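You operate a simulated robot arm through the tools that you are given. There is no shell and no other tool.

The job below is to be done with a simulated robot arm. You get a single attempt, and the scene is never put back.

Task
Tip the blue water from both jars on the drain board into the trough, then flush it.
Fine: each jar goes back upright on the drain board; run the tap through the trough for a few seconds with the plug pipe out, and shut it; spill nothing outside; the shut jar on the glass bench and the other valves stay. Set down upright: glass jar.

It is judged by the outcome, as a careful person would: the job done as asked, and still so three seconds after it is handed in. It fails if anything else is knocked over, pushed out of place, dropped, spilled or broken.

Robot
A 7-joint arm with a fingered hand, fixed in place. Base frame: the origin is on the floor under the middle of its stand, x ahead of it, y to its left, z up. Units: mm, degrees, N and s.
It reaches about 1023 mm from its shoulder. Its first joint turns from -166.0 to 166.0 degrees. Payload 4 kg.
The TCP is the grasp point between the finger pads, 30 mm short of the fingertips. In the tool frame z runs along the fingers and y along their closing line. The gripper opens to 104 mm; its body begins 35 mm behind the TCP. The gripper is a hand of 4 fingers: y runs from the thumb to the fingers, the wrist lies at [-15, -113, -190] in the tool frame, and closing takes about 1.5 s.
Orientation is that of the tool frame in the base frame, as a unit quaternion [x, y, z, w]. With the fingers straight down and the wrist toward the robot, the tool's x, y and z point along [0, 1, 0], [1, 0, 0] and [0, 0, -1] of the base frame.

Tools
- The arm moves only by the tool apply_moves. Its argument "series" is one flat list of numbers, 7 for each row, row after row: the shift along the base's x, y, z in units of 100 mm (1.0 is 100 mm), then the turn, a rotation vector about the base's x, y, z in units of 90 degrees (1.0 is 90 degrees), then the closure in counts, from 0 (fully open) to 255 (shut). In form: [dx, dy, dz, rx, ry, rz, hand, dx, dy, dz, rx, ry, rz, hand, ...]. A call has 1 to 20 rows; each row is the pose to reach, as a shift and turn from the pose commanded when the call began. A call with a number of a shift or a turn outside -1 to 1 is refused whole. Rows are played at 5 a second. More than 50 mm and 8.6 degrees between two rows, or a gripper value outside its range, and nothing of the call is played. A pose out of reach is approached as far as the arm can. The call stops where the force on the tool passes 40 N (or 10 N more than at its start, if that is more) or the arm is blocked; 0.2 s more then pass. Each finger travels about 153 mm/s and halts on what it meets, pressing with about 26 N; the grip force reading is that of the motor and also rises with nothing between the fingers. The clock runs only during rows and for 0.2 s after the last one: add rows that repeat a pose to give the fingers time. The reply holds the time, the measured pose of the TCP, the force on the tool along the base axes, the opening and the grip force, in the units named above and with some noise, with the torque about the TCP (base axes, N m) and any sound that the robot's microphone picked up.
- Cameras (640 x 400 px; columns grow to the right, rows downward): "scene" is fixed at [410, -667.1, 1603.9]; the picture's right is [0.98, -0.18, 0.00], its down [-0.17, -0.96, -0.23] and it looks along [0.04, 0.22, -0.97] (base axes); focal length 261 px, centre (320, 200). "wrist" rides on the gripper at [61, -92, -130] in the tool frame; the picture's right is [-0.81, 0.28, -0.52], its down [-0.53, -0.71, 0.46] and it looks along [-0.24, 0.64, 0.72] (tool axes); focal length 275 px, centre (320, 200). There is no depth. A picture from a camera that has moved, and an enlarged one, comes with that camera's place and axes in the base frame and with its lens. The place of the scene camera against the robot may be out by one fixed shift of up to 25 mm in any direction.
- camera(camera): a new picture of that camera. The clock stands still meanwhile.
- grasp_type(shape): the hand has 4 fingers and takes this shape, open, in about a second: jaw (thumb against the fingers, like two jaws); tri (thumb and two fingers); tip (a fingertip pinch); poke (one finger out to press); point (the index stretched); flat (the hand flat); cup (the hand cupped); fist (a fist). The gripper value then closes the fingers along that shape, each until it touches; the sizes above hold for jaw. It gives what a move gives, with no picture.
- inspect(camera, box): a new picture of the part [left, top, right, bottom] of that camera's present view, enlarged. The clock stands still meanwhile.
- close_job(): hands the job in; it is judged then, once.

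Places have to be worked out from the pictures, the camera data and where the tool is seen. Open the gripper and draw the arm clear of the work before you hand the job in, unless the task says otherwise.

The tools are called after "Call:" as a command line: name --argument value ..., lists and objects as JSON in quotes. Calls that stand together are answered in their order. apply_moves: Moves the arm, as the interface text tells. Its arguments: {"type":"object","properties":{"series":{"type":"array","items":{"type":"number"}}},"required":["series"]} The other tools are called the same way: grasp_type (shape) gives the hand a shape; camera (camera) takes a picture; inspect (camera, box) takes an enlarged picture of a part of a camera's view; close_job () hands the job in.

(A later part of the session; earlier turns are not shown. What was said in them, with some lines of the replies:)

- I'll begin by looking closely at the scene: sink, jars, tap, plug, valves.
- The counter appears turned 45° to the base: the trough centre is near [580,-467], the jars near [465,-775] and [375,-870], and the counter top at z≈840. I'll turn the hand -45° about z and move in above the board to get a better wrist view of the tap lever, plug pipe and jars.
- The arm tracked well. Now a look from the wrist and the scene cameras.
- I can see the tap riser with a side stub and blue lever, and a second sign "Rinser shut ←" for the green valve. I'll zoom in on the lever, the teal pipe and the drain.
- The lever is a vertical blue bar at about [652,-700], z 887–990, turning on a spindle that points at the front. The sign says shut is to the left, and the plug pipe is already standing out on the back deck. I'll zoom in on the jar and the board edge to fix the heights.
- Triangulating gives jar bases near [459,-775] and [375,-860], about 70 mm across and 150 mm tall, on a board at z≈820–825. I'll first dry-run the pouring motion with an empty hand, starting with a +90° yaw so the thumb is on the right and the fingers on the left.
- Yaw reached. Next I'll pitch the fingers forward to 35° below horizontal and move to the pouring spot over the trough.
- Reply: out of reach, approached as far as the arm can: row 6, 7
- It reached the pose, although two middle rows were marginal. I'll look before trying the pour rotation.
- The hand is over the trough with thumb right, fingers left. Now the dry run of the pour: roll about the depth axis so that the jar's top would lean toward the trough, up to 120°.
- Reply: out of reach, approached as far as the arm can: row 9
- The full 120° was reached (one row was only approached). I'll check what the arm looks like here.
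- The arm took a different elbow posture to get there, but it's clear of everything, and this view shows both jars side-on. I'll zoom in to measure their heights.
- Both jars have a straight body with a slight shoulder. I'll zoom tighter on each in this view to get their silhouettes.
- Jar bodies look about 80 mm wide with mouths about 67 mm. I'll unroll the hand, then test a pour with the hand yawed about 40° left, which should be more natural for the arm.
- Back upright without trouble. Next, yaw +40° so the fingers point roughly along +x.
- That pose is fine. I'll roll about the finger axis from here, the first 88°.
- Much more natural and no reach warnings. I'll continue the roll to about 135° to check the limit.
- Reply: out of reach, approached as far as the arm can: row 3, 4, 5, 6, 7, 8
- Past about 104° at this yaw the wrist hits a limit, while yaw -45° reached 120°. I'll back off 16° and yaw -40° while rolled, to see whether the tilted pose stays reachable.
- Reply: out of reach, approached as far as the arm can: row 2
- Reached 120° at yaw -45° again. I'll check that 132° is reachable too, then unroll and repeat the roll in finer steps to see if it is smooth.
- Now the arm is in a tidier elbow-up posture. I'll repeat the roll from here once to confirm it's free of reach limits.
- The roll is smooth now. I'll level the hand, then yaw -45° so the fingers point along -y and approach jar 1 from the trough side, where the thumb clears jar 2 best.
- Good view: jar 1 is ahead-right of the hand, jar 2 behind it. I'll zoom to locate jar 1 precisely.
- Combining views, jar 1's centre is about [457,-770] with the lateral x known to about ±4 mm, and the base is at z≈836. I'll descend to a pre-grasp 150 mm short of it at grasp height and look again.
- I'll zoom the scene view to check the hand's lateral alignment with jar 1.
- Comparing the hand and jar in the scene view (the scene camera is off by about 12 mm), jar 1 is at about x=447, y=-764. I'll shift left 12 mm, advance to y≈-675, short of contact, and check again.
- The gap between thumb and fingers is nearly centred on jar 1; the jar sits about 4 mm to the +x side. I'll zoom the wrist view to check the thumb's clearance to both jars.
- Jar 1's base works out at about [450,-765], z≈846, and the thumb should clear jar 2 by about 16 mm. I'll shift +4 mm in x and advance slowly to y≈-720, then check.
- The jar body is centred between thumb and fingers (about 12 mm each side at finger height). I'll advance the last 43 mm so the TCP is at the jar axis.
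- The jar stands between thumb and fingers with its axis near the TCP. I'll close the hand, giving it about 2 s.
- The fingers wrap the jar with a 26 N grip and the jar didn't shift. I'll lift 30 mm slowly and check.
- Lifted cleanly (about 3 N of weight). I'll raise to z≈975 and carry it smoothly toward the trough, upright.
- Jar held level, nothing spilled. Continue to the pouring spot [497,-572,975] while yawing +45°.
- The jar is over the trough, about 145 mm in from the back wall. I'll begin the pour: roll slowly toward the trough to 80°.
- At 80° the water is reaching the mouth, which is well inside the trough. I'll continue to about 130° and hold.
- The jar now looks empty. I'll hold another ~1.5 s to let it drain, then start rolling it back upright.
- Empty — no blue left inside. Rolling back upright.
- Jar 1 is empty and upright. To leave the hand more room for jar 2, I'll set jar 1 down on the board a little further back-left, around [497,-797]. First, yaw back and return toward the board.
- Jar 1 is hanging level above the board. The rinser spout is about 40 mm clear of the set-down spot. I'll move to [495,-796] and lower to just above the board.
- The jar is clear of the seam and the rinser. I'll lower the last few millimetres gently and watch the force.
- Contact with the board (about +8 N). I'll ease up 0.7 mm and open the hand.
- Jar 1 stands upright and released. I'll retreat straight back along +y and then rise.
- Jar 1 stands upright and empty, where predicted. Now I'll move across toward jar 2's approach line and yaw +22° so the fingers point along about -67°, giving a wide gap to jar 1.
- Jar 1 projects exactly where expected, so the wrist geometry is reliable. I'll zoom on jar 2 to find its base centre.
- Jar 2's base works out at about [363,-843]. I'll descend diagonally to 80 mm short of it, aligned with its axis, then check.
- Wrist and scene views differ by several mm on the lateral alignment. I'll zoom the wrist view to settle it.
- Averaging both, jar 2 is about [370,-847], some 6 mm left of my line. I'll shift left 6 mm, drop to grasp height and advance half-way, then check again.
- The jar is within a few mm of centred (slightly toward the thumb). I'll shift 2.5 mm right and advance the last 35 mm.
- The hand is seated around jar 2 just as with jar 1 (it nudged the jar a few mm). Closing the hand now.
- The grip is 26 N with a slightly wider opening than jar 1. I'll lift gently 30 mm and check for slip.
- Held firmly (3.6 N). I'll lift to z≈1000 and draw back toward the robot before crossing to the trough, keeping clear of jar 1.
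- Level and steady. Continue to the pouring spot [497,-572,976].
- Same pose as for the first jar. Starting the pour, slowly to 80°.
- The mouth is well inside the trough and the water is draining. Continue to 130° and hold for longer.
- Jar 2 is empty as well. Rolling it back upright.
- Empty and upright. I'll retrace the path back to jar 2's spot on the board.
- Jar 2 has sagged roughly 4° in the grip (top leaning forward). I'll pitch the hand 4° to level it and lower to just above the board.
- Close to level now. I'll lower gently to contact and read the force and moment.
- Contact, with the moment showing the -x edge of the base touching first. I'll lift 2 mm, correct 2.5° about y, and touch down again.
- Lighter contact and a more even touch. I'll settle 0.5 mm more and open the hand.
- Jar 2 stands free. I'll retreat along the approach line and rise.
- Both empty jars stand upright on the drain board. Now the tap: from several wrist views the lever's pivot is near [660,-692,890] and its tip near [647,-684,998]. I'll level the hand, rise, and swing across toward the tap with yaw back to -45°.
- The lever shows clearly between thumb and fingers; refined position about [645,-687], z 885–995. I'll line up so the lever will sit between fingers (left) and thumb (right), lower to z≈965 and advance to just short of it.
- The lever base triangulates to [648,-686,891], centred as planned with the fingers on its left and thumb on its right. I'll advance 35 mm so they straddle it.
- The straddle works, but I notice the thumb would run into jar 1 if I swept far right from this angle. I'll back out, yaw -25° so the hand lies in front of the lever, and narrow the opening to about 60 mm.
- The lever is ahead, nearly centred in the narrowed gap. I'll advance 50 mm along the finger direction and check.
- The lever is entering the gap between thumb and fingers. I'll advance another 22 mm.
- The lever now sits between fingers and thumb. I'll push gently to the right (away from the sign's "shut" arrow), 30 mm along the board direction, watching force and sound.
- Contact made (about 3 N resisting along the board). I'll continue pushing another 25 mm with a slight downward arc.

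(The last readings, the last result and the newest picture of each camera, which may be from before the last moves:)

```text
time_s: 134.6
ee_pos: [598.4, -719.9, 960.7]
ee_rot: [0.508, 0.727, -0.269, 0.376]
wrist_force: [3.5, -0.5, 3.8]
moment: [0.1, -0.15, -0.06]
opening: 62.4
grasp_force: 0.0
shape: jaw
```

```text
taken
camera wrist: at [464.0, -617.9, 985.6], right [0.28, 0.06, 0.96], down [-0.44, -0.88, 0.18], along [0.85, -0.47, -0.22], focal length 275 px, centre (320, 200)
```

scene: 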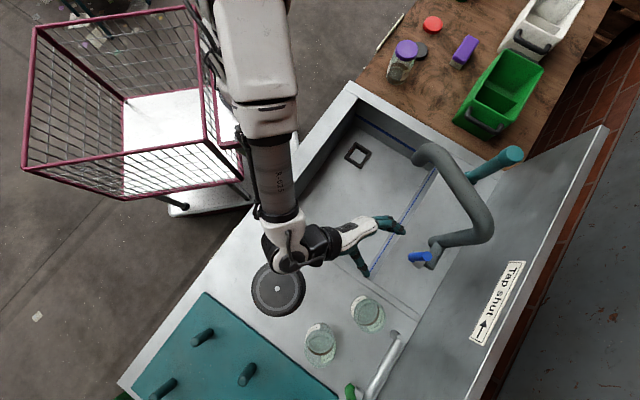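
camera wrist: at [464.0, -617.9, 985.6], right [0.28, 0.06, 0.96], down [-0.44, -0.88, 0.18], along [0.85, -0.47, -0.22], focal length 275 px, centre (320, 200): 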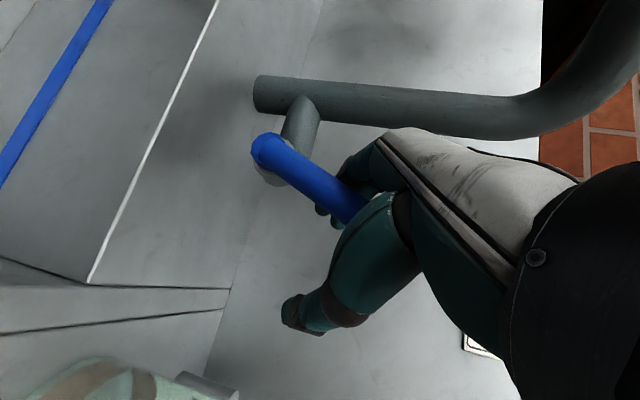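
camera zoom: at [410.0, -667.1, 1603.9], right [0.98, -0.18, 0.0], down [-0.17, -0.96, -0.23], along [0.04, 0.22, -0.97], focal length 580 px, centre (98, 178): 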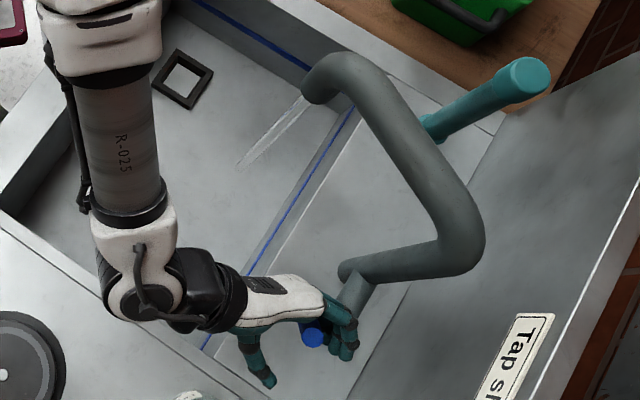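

Water is now running from the spout into the trough. I'll open it a little more (15 mm) and let it run about 3 s.

Call:
apply_moves --series '[-0.035, -0.035, -0.02, 0, 0, 0, 105, -0.07, -0.07, -0.04, 0, 0, 0, 105, -0.106, -0.106, -0.07, 0, 0, 0, 105, -0.106, -0.106, -0.07, 0, 0, 0, 105, -0.106, -0.106, -0.07, 0, 0, 0, 105, -0.106, -0.106, -0.07, 0, 0, 0, 105, -0.106, -0.106, -0.07, 0, 0, 0, 105, -0.106, -0.106, -0.07, 0, 0, 0, 105, -0.106, -0.106, -0.07, 0, 0, 0, 105, -0.106, -0.106, -0.07, 0, 0, 0, 105, -0.106, -0.106, -0.07, 0, 0, 0, 105, -0.106, -0.106, -0.07, 0, 0, 0, 105, -0.106, -0.106, -0.07, 0, 0, 0, 105, -0.106, -0.106, -0.07, 0, 0, 0, 105]'

Call:
inspect --camera "scene" --box '[300, 100, 500, 300]'

Call:
camera --camera "wrist"

```text
time_s: 137.6
ee_pos: [587.9, -729.8, 953.4]
ee_rot: [0.507, 0.728, -0.269, 0.376]
wrist_force: [0.3, -1.6, 1.4]
moment: [0.01, -0.04, -0.1]
opening: 61.7
grasp_force: 0.0
shape: jaw
```

```text
2.00 times, centred on (400, 200) of scene
camera zoom: at [410.0, -667.1, 1603.9], right [0.98, -0.18, 0.0], down [-0.17, -0.96, -0.23], along [0.04, 0.22, -0.97], focal length 522 px, centre (160, 200)
```

zoom: 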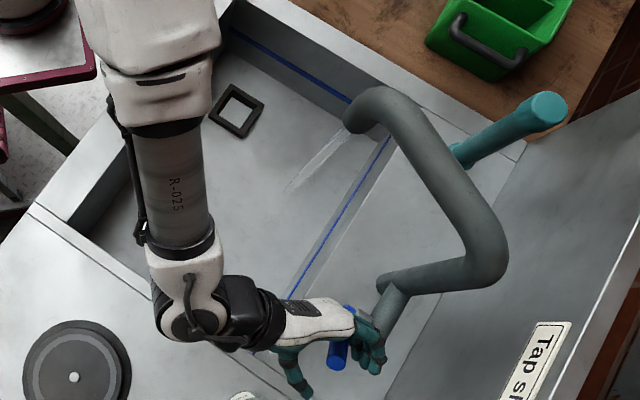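

```text
taken
camera wrist: at [453.9, -628.2, 978.7], right [0.28, 0.06, 0.96], down [-0.44, -0.88, 0.18], along [0.85, -0.47, -0.22], focal length 275 px, centre (320, 200)
```

wrist: 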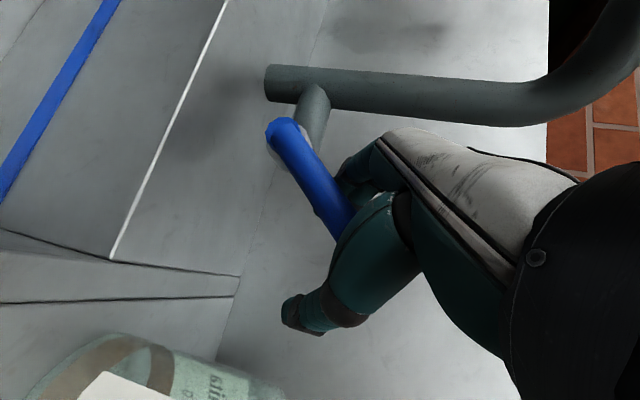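

A clear stream is running into the trough and draining. I'll let it run 3 more seconds.

Call:
apply_moves --series '[0, 0, 0, 0, 0, 0, 105, 0, 0, 0, 0, 0, 0, 105, 0, 0, 0, 0, 0, 0, 105, 0, 0, 0, 0, 0, 0, 105, 0, 0, 0, 0, 0, 0, 105, 0, 0, 0, 0, 0, 0, 105, 0, 0, 0, 0, 0, 0, 105, 0, 0, 0, 0, 0, 0, 105, 0, 0, 0, 0, 0, 0, 105, 0, 0, 0, 0, 0, 0, 105, 0, 0, 0, 0, 0, 0, 105, 0, 0, 0, 0, 0, 0, 105, 0, 0, 0, 0, 0, 0, 105, 0, 0, 0, 0, 0, 0, 105]'

Call:
inspect --camera "scene" --box '[300, 100, 500, 300]'

```text
time_s: 140.6
ee_pos: [589.0, -730.3, 954.2]
ee_rot: [0.507, 0.728, -0.269, 0.376]
wrist_force: [0.2, -0.1, -0.1]
moment: [-0.02, 0.0, -0.04]
opening: 61.9
grasp_force: 0.0
shape: jaw
```

```text
2.00 times, centred on (400, 200) of scene
camera zoom: at [410.0, -667.1, 1603.9], right [0.98, -0.18, 0.0], down [-0.17, -0.96, -0.23], along [0.04, 0.22, -0.97], focal length 522 px, centre (160, 200)
```

zoom: 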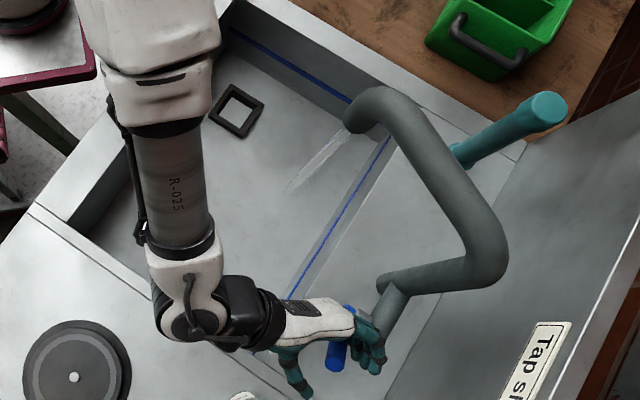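

It has run for more than 6 s. Now I'll shut it: sweep left so the thumb pushes the lever back, in stages.

Call:
apply_moves --series '[0.05, 0.05, 0, 0, 0, 0, 105, 0.1, 0.1, 0, 0, 0, 0, 105, 0.15, 0.15, 0, 0, 0, 0, 105, 0.2, 0.2, 0, 0, 0, 0, 105, 0.25, 0.25, 0.01, 0, 0, 0, 105, 0.3, 0.3, 0.02, 0, 0, 0, 105, 0.35, 0.35, 0.03, 0, 0, 0, 105, 0.4, 0.4, 0.04, 0, 0, 0, 105]'

Call:
inspect --camera "scene" --box '[300, 100, 500, 300]'

Call:
camera --camera "wrist"

```text
time_s: 142.4
ee_pos: [627.9, -691.9, 958.1]
ee_rot: [0.507, 0.727, -0.27, 0.375]
wrist_force: [-4.9, -1.4, -0.2]
moment: [0.0, 0.06, -0.08]
opening: 65.8
grasp_force: 0.1
shape: jaw
```

```text
2.00 times, centred on (400, 200) of scene
camera zoom: at [410.0, -667.1, 1603.9], right [0.98, -0.18, 0.0], down [-0.17, -0.96, -0.23], along [0.04, 0.22, -0.97], focal length 522 px, centre (160, 200)
```

zoom: 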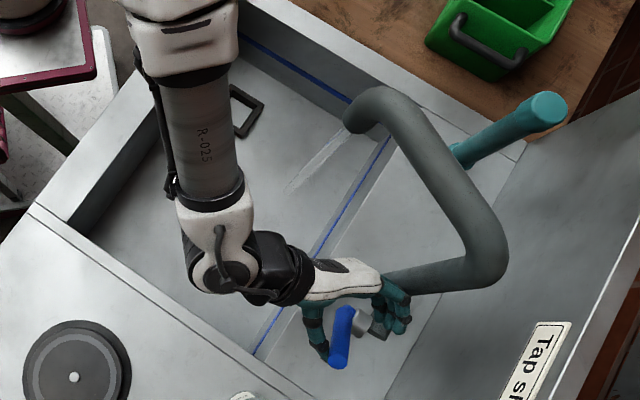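

```text
taken
camera wrist: at [493.1, -588.7, 982.6], right [0.28, 0.06, 0.96], down [-0.44, -0.88, 0.18], along [0.85, -0.47, -0.22], focal length 275 px, centre (320, 200)
```

wrist: 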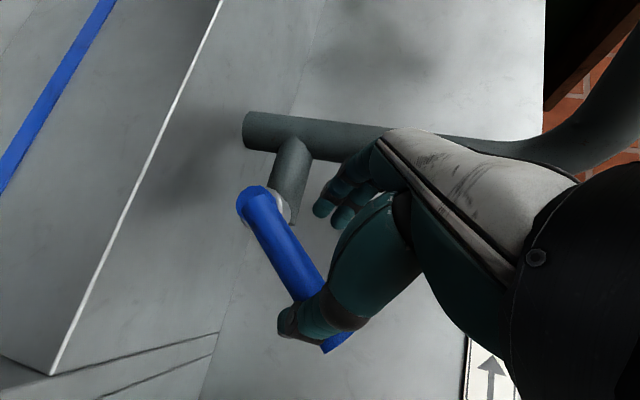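

The thumb has reached the lever (about 5 N), but it overlaps only near its tip. I'll move 10 mm deeper, then continue sweeping left.

Call:
apply_moves --series '[0.035, -0.035, 0, 0, 0, 0, 105, 0.07, -0.07, 0, 0, 0, 0, 105, 0.11, -0.03, 0, 0, 0, 0, 105, 0.15, 0.01, 0.01, 0, 0, 0, 105, 0.19, 0.05, 0.02, 0, 0, 0, 105, 0.23, 0.09, 0.03, 0, 0, 0, 105, 0.27, 0.13, 0.04, 0, 0, 0, 105]'

Call:
inspect --camera "scene" --box '[300, 100, 500, 300]'

Call:
camera --camera "wrist"

```text
time_s: 144.0
ee_pos: [654.4, -678.0, 961.8]
ee_rot: [0.508, 0.727, -0.27, 0.375]
wrist_force: [-18.4, -3.8, 4.1]
moment: [0.0, -0.23, 0.11]
opening: 62.5
grasp_force: 0.0
shape: jaw
```

```text
2.00 times, centred on (400, 200) of scene
camera zoom: at [410.0, -667.1, 1603.9], right [0.98, -0.18, 0.0], down [-0.17, -0.96, -0.23], along [0.04, 0.22, -0.97], focal length 522 px, centre (160, 200)
```

zoom: 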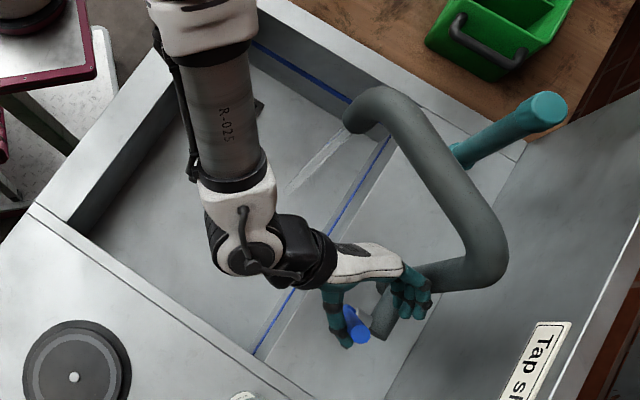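

```text
taken
camera wrist: at [519.2, -575.9, 987.2], right [0.28, 0.06, 0.96], down [-0.44, -0.88, 0.18], along [0.85, -0.47, -0.22], focal length 275 px, centre (320, 200)
```

wrist: 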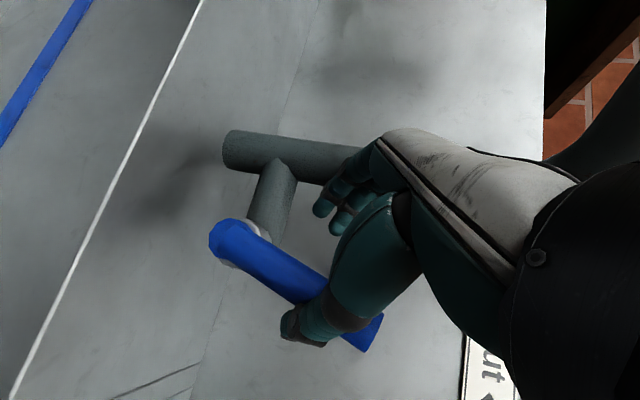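

The lever is coming back (about 20–25° to go); water still runs. The force rose to about 19 N, so I'll continue in small steps.

Call:
apply_moves --series '[0.02, 0.02, 0, 0, 0, 0, 105, 0.04, 0.04, 0, 0, 0, 0, 105, 0.06, 0.06, 0, 0, 0, 0, 105]'

Call:
camera --camera "wrist"

Call:
inspect --camera "scene" --box '[360, 190, 480, 290]'

```text
time_s: 144.9
ee_pos: [653.9, -675.5, 962.1]
ee_rot: [0.512, 0.724, -0.272, 0.373]
wrist_force: [-20.3, -3.7, 2.9]
moment: [0.1, -0.49, 0.23]
opening: 59.6
grasp_force: 0.1
shape: jaw
stopped in row 3: the force on the tool passed its limit at 41 N (the readings are from after the stop); the commanded pose is now the measured one
```

```text
taken
camera wrist: at [520.9, -571.3, 987.1], right [0.29, 0.06, 0.96], down [-0.45, -0.87, 0.18], along [0.85, -0.48, -0.23], focal length 275 px, centre (320, 200)
```

wrist: 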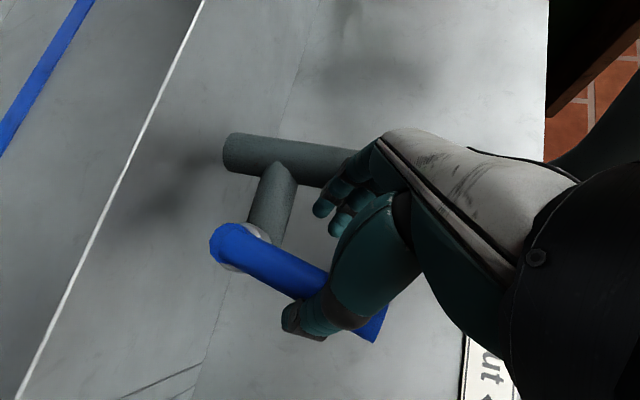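

```text
4.00 times, centred on (420, 240) of scene
camera zoom: at [410.0, -667.1, 1603.9], right [0.98, -0.18, 0.0], down [-0.17, -0.96, -0.23], along [0.04, 0.22, -0.97], focal length 1043 px, centre (-80, 40)
```

zoom: 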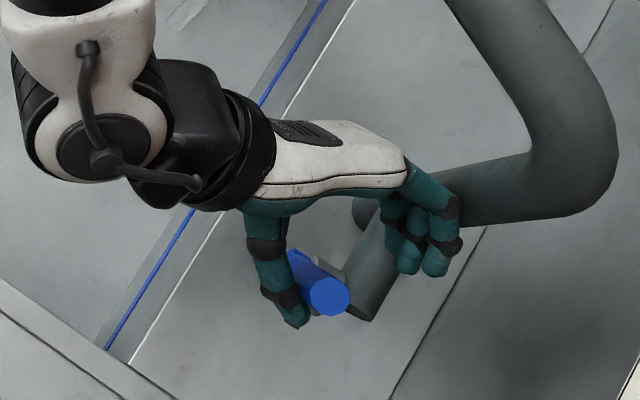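

The 41 N stop (with the opening reduced) means my fingers met the tap's riser pipe. I'll back off 8 mm and close the hand further so the fingers stay clear of the riser while the thumb pushes the lever.

Call:
apply_moves --series '[-0.03, -0.03, 0, 0, 0, 0, 105, -0.06, -0.06, 0, 0, 0, 0, 105, -0.06, -0.06, 0, 0, 0, 0, 125, -0.06, -0.06, 0, 0, 0, 0, 150, -0.06, -0.06, 0, 0, 0, 0, 170, -0.06, -0.06, 0, 0, 0, 0, 170]'

Call:
camera --camera "wrist"

Call:
inspect --camera "scene" --box '[360, 190, 480, 290]'

```text
time_s: 146.3
ee_pos: [652.7, -678.3, 963.2]
ee_rot: [0.509, 0.726, -0.271, 0.375]
wrist_force: [-6.9, 1.3, 1.6]
moment: [-0.01, 0.1, -0.14]
opening: 40.4
grasp_force: 0.1
shape: jaw
```

```text
taken
camera wrist: at [518.0, -576.3, 987.1], right [0.28, 0.06, 0.96], down [-0.44, -0.88, 0.18], along [0.85, -0.48, -0.22], focal length 275 px, centre (320, 200)
```

wrist: 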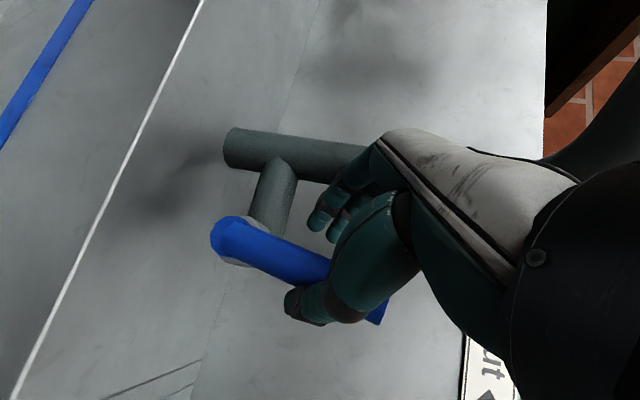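

```text
4.00 times, centred on (420, 240) of scene
camera zoom: at [410.0, -667.1, 1603.9], right [0.98, -0.18, 0.0], down [-0.17, -0.96, -0.23], along [0.04, 0.22, -0.97], focal length 1043 px, centre (-80, 40)
```

zoom: 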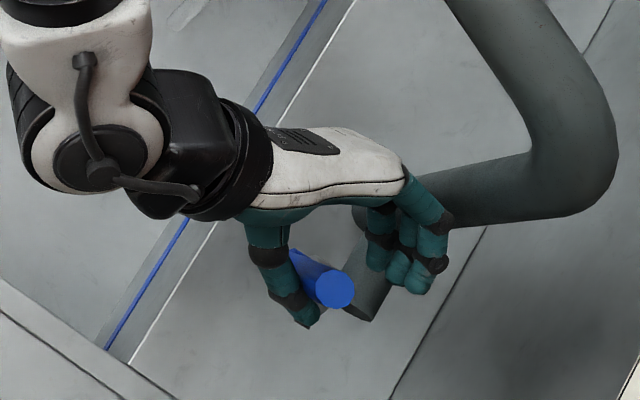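

I'll hold briefly and read the settled pose and forces.

Call:
apply_moves --series '[0, 0, 0, 0, 0, 0, 170, 0, 0, 0, 0, 0, 0, 170]'

Call:
inspect --camera "wrist" --box '[180, 80, 460, 380]'

```text
time_s: 146.9
ee_pos: [651.3, -679.6, 962.1]
ee_rot: [0.509, 0.726, -0.27, 0.375]
wrist_force: [-5.9, 0.8, 1.5]
moment: [-0.03, -0.01, -0.11]
opening: 38.9
grasp_force: 0.0
shape: jaw
```

```text
1.33 times, centred on (320, 230) of wrist
camera zoom: at [518.0, -576.3, 987.1], right [0.28, 0.06, 0.96], down [-0.44, -0.88, 0.18], along [0.85, -0.48, -0.22], focal length 367 px, centre (320, 160)
```

zoom: 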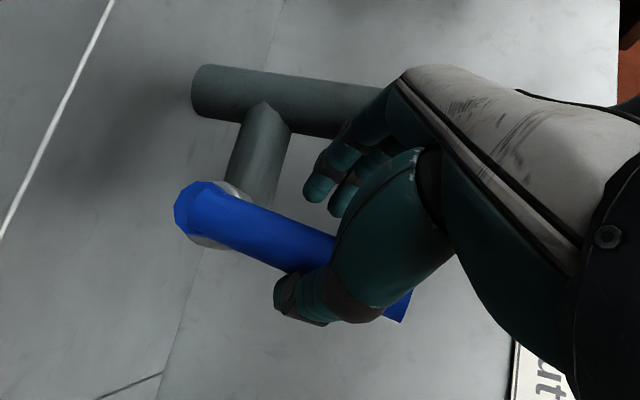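

Force is low (6 N) and the fingers are drawn in. I'll push left again in small steps.

Call:
apply_moves --series '[0.03, 0.03, 0, 0, 0, 0, 170, 0.06, 0.06, 0, 0, 0, 0, 170, 0.09, 0.09, 0, 0, 0, 0, 170, 0.12, 0.12, 0, 0, 0, 0, 170]'

Call:
inspect --camera "wrist" --box '[180, 80, 460, 380]'

Call:
inspect --camera "scene" --box '[340, 120, 500, 290]'

```text
time_s: 147.9
ee_pos: [660.9, -670.1, 962.0]
ee_rot: [0.51, 0.725, -0.272, 0.374]
wrist_force: [-24.6, -9.9, 2.6]
moment: [0.12, -0.62, 0.25]
opening: 39.7
grasp_force: 0.1
shape: jaw
```

```text
1.33 times, centred on (320, 230) of wrist
camera zoom: at [526.6, -566.4, 987.3], right [0.28, 0.06, 0.96], down [-0.45, -0.87, 0.19], along [0.85, -0.48, -0.22], focal length 367 px, centre (320, 160)
```

zoom: 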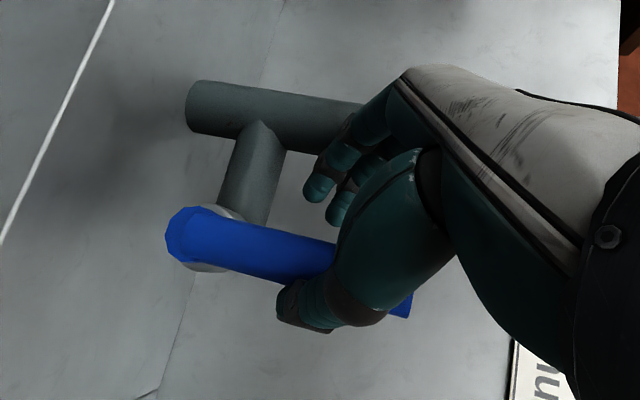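

```text
2.35 times, centred on (420, 205) of scene
camera zoom: at [410.0, -667.1, 1603.9], right [0.98, -0.18, 0.0], down [-0.17, -0.96, -0.23], along [0.04, 0.22, -0.97], focal length 614 px, centre (85, 188)
```

zoom: 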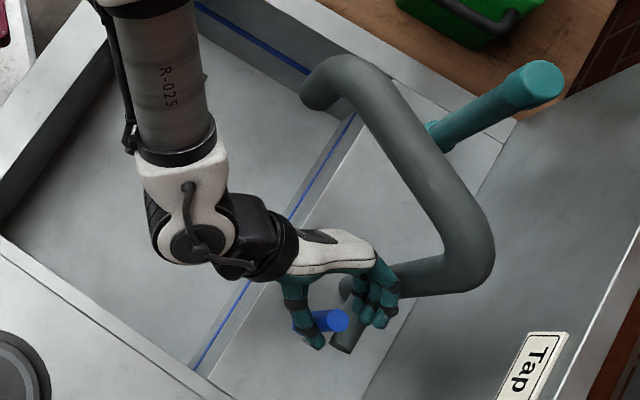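

The stream has stopped and the lever looks nearly back at its original place. I'll zoom tightly to compare with its starting position.

Call:
inspect --camera "scene" --box '[380, 220, 460, 270]'

Call:
inspect --camera "scene" --box '[340, 120, 440, 200]'

```text
8.00 times, centred on (420, 245) of scene
camera zoom: at [410.0, -667.1, 1603.9], right [0.98, -0.18, 0.0], down [-0.17, -0.96, -0.23], along [0.04, 0.22, -0.97], focal length 2087 px, centre (-480, -160)
```

zoom: 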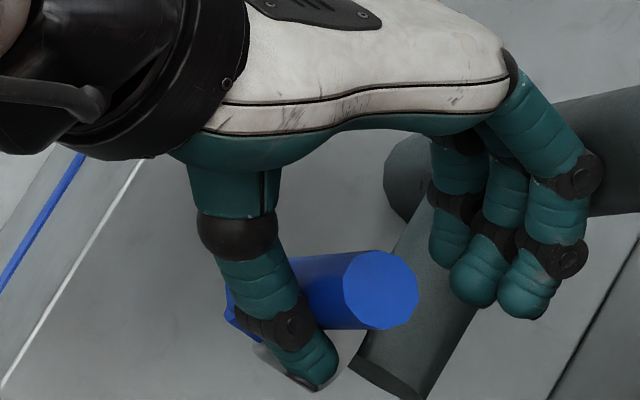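

```text
5.00 times, centred on (390, 160) of scene
camera zoom: at [410.0, -667.1, 1603.9], right [0.98, -0.18, 0.0], down [-0.17, -0.96, -0.23], along [0.04, 0.22, -0.97], focal length 1304 px, centre (-30, 400)
```

zoom: 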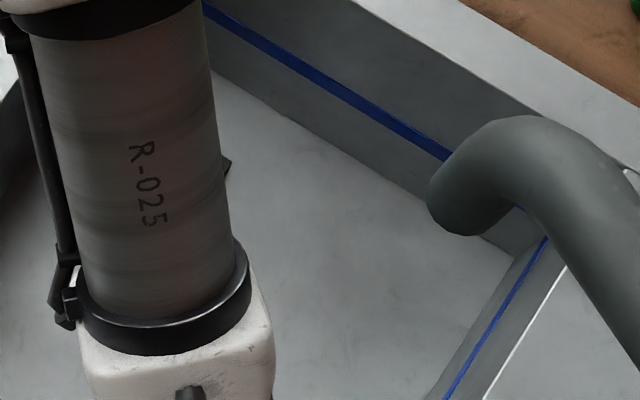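

The lever is back exactly at its starting place and the flow has stopped. I'll ease the thumb off the lever and re-centre the hand around it while opening slightly.

Call:
apply_moves --series '[-0.03, -0.03, 0, 0, 0, 0, 170, -0.06, -0.06, 0, 0, 0, 0, 170, -0.08, -0.08, 0, 0, 0, 0, 150, -0.1, -0.1, 0, 0, 0, 0, 125, -0.14, -0.14, 0, 0, 0, 0, 110, -0.17, -0.17, 0, 0, 0, 0, 105, -0.17, -0.17, 0, 0, 0, 0, 105]'

Call:
inspect --camera "scene" --box '[380, 220, 460, 270]'

Call:
inspect --camera "wrist" --box '[180, 80, 460, 380]'

```text
time_s: 149.5
ee_pos: [647.5, -685.0, 962.5]
ee_rot: [0.509, 0.727, -0.271, 0.374]
wrist_force: [0.2, 0.4, -0.2]
moment: [0.0, 0.01, -0.03]
opening: 60.7
grasp_force: 0.0
shape: jaw
```

```text
8.00 times, centred on (420, 245) of scene
camera zoom: at [410.0, -667.1, 1603.9], right [0.98, -0.18, 0.0], down [-0.17, -0.96, -0.23], along [0.04, 0.22, -0.97], focal length 2087 px, centre (-480, -160)
```

zoom: 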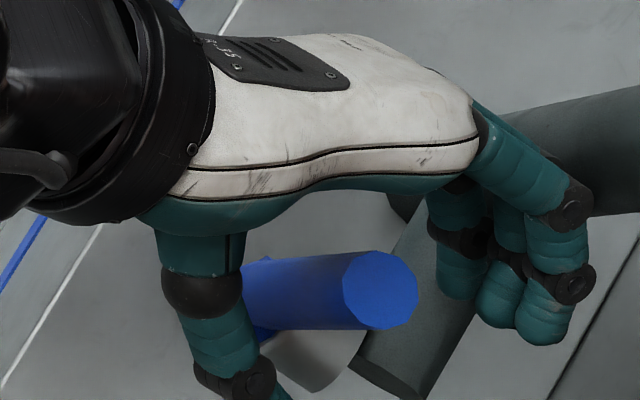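

```text
1.33 times, centred on (320, 230) of wrist
camera zoom: at [513.6, -581.3, 987.0], right [0.28, 0.06, 0.96], down [-0.44, -0.88, 0.18], along [0.85, -0.47, -0.22], focal length 367 px, centre (320, 160)
```

zoom: 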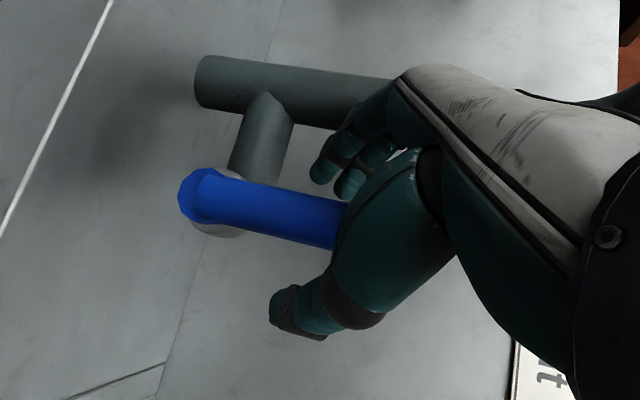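

The lever stayed put and no force remains. I'll retreat along the approach direction.

Call:
apply_moves --series '[-0.03, 0.09, 0, 0, 0, 0, 105, -0.07, 0.2, 0, 0, 0, 0, 105, -0.13, 0.36, 0, 0, 0, 0, 105, -0.2, 0.55, 0, 0, 0, 0, 105, -0.28, 0.76, 0.02, 0, 0, 0, 105, -0.4, 0.9, 0.06, 0, 0, 0, 105, -0.6, 0.95, 0.1, 0, 0, 0, 105, -0.85, 1.0, 0.2, 0, 0, 0, 50, -1.0, 1.0, 0.3, 0, 0, 0, 0, -1.0, 1.0, 0.3, 0, 0, 0, 0]'

Call:
camera --camera "scene"

Call:
camera --camera "wrist"

```text
time_s: 151.7
ee_pos: [547.4, -584.0, 991.3]
ee_rot: [0.509, 0.727, -0.27, 0.374]
wrist_force: [0.6, 0.1, -0.7]
moment: [0.0, -0.01, 0.0]
opening: 103.7
grasp_force: 0.0
shape: jaw
```

```text
taken
```

scene: 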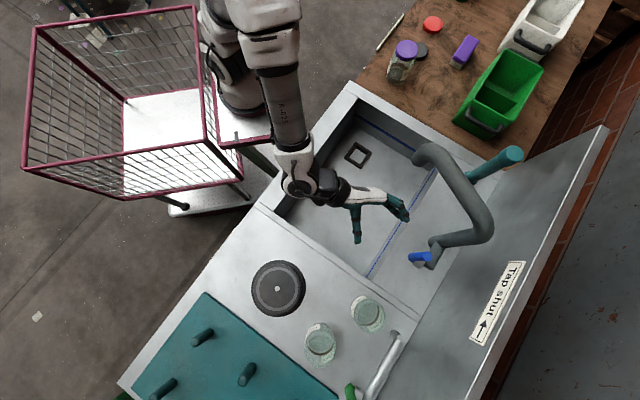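

```text
taken
camera wrist: at [412.7, -481.2, 1016.6], right [0.28, 0.06, 0.96], down [-0.44, -0.88, 0.18], along [0.85, -0.48, -0.22], focal length 275 px, centre (320, 200)
```

wrist: 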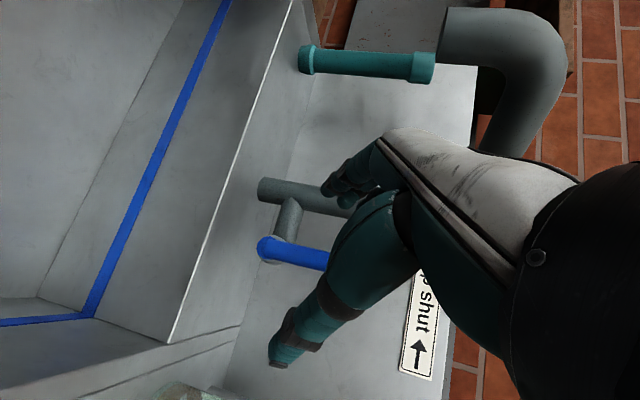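

Both jars upright, lever shut, plug pipe still out. I'll raise the arm and draw it back clear of the work.

Call:
apply_moves --series '[-0.1, 0.05, 0.25, 0, 0, 0, 0, -0.25, 0.15, 0.5, 0, 0, 0, 0, -0.45, 0.25, 0.75, 0, 0, 0, 0, -0.7, 0.4, 0.95, 0, 0, 0, 0, -0.95, 0.6, 1.0, 0, 0, 0, 0, -1.0, 0.8, 1.0, 0, 0, 0, 0, -1.0, 0.8, 1.0, 0, 0, 0, 0]'

Call:
apply_moves --series '[-0.3, 0, 0.1, 0, 0, 0, 0, -0.6, 0, 0.2, 0, 0, 0, 0, -0.9, 0, 0.2, 0, 0, 0, 0, -1.0, 0, 0.2, 0, 0, 0, 0, -1.0, 0, 0.2, 0, 0, 0, 0]'

Call:
camera --camera "scene"

Call:
inspect --camera "scene" --box '[240, 240, 440, 400]'

Call:
inspect --camera "scene" --box '[260, 70, 540, 290]'

Call:
inspect --camera "scene" --box '[380, 220, 460, 270]'

```text
time_s: 153.3
ee_pos: [445.6, -503.7, 1093.5]
ee_rot: [0.509, 0.726, -0.271, 0.374]
wrist_force: [-0.9, 0.9, -0.1]
moment: [0.0, 0.0, -0.04]
opening: 103.7
grasp_force: 0.1
shape: jaw
```

```text
time_s: 154.5
ee_pos: [346.8, -505.1, 1112.4]
ee_rot: [0.509, 0.726, -0.271, 0.374]
wrist_force: [-0.1, 0.3, 0.0]
moment: [-0.03, -0.02, -0.01]
opening: 104.0
grasp_force: 0.0
shape: jaw
```

```text
taken
```

scene: 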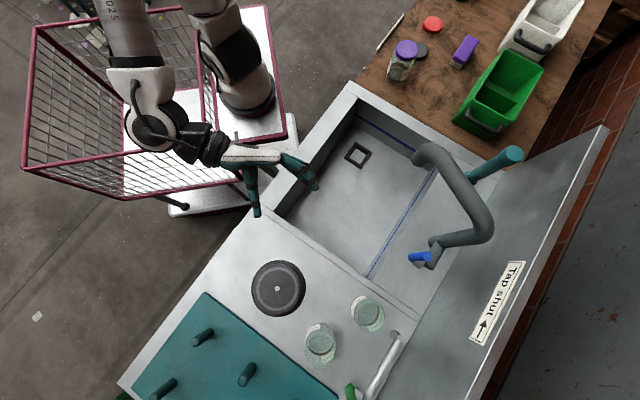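

```text
2.50 times, centred on (340, 320) of scene
camera zoom: at [410.0, -667.1, 1603.9], right [0.98, -0.18, 0.0], down [-0.17, -0.96, -0.23], along [0.04, 0.22, -0.97], focal length 652 px, centre (270, -100)
```

zoom: 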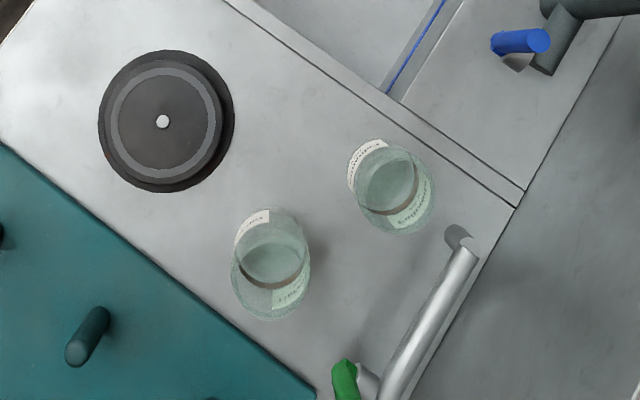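

```text
1.82 times, centred on (400, 180) of scene
camera zoom: at [410.0, -667.1, 1603.9], right [0.98, -0.18, 0.0], down [-0.17, -0.96, -0.23], along [0.04, 0.22, -0.97], focal length 474 px, centre (174, 236)
```

zoom: 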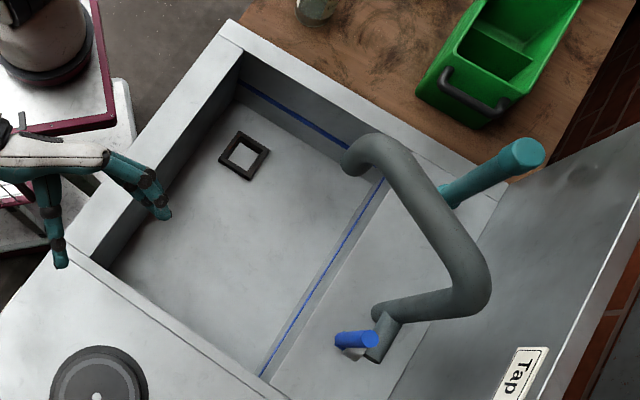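

```text
8.00 times, centred on (420, 245) of scene
camera zoom: at [410.0, -667.1, 1603.9], right [0.98, -0.18, 0.0], down [-0.17, -0.96, -0.23], along [0.04, 0.22, -0.97], focal length 2087 px, centre (-480, -160)
```

zoom: 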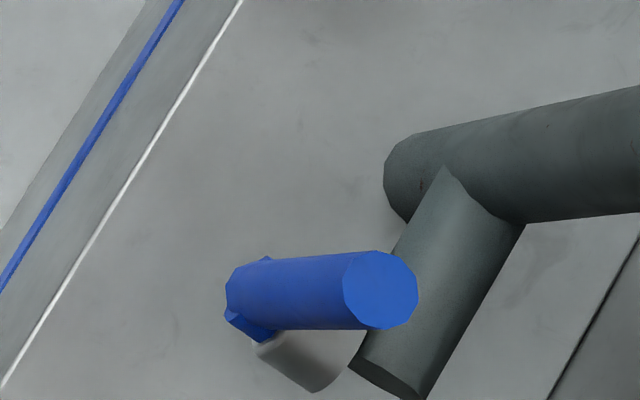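

Everything matches the starting picture: the lever is identical, the trough clean, both jars upright and empty, no spills, and the rinser, plug pipe and shut jar are untouched. I'll draw the arm a bit further back before handing in.

Call:
apply_moves --series '[-0.3, 0.1, 0, 0, 0, 0, 0, -0.6, 0.2, 0, 0, 0, 0, 0, -0.9, 0.3, 0, 0, 0, 0, 0, -1.0, 0.3, 0, 0, 0, 0, 0, -1.0, 0.3, 0, 0, 0, 0, 0, -1.0, 0.3, 0, 0, 0, 0, 0]'

Call:
camera --camera "scene"

```text
time_s: 155.9
ee_pos: [247.3, -474.8, 1111.2]
ee_rot: [0.509, 0.726, -0.271, 0.375]
wrist_force: [-0.5, -0.1, -0.8]
moment: [-0.01, -0.02, -0.01]
opening: 103.8
grasp_force: 0.0
shape: jaw
```

```text
taken
```

scene: 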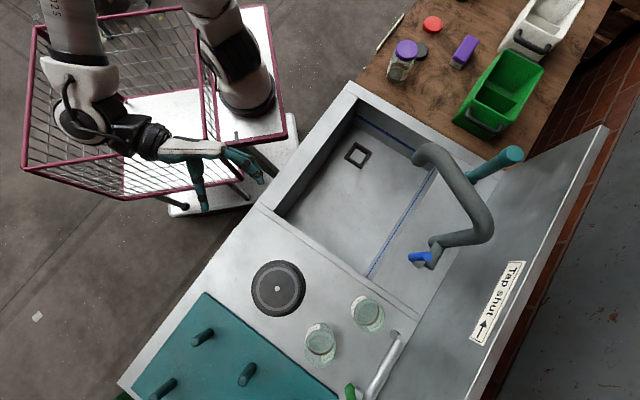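

The arm is clear with the hand open, both jars stand upright and empty on the drain board, the trough is flushed and the tap is shut. Handing in.

Call:
close_job

```text
The job is handed in.
```

The job is done and handed in. Both jars were emptied into the trough and are back upright on the drain board. The trough was flushed with the plug pipe out, and the tap is shut.

- **Jars:** I saw no blue water left in either jar and no spills outside the trough. The "Folhanita" jar is about 55 mm from where it started, towards the back and the trough. I moved it to leave room for the hand at the other jar. The "Gurandelo" jar is within about 10 mm of its old place.
- **Flush:** the tap ran for more than 6 seconds. The lever is back exactly where it started, and no water is coming from the spout.
- **Contact:** while I was pushing the lever back, the fingers pressed against the tap's upright pipe hard enough to trip the 40 N force stop. I backed off and finished with the hand closed further. The tap looks unmoved in the last pictures.
- **Left alone:** the plug pipe was already out on the back deck, so I left it there. The shut jar and the rinser valve look unmoved. I did not touch the yellow valve at the front, but I did not check it in the last pictures.
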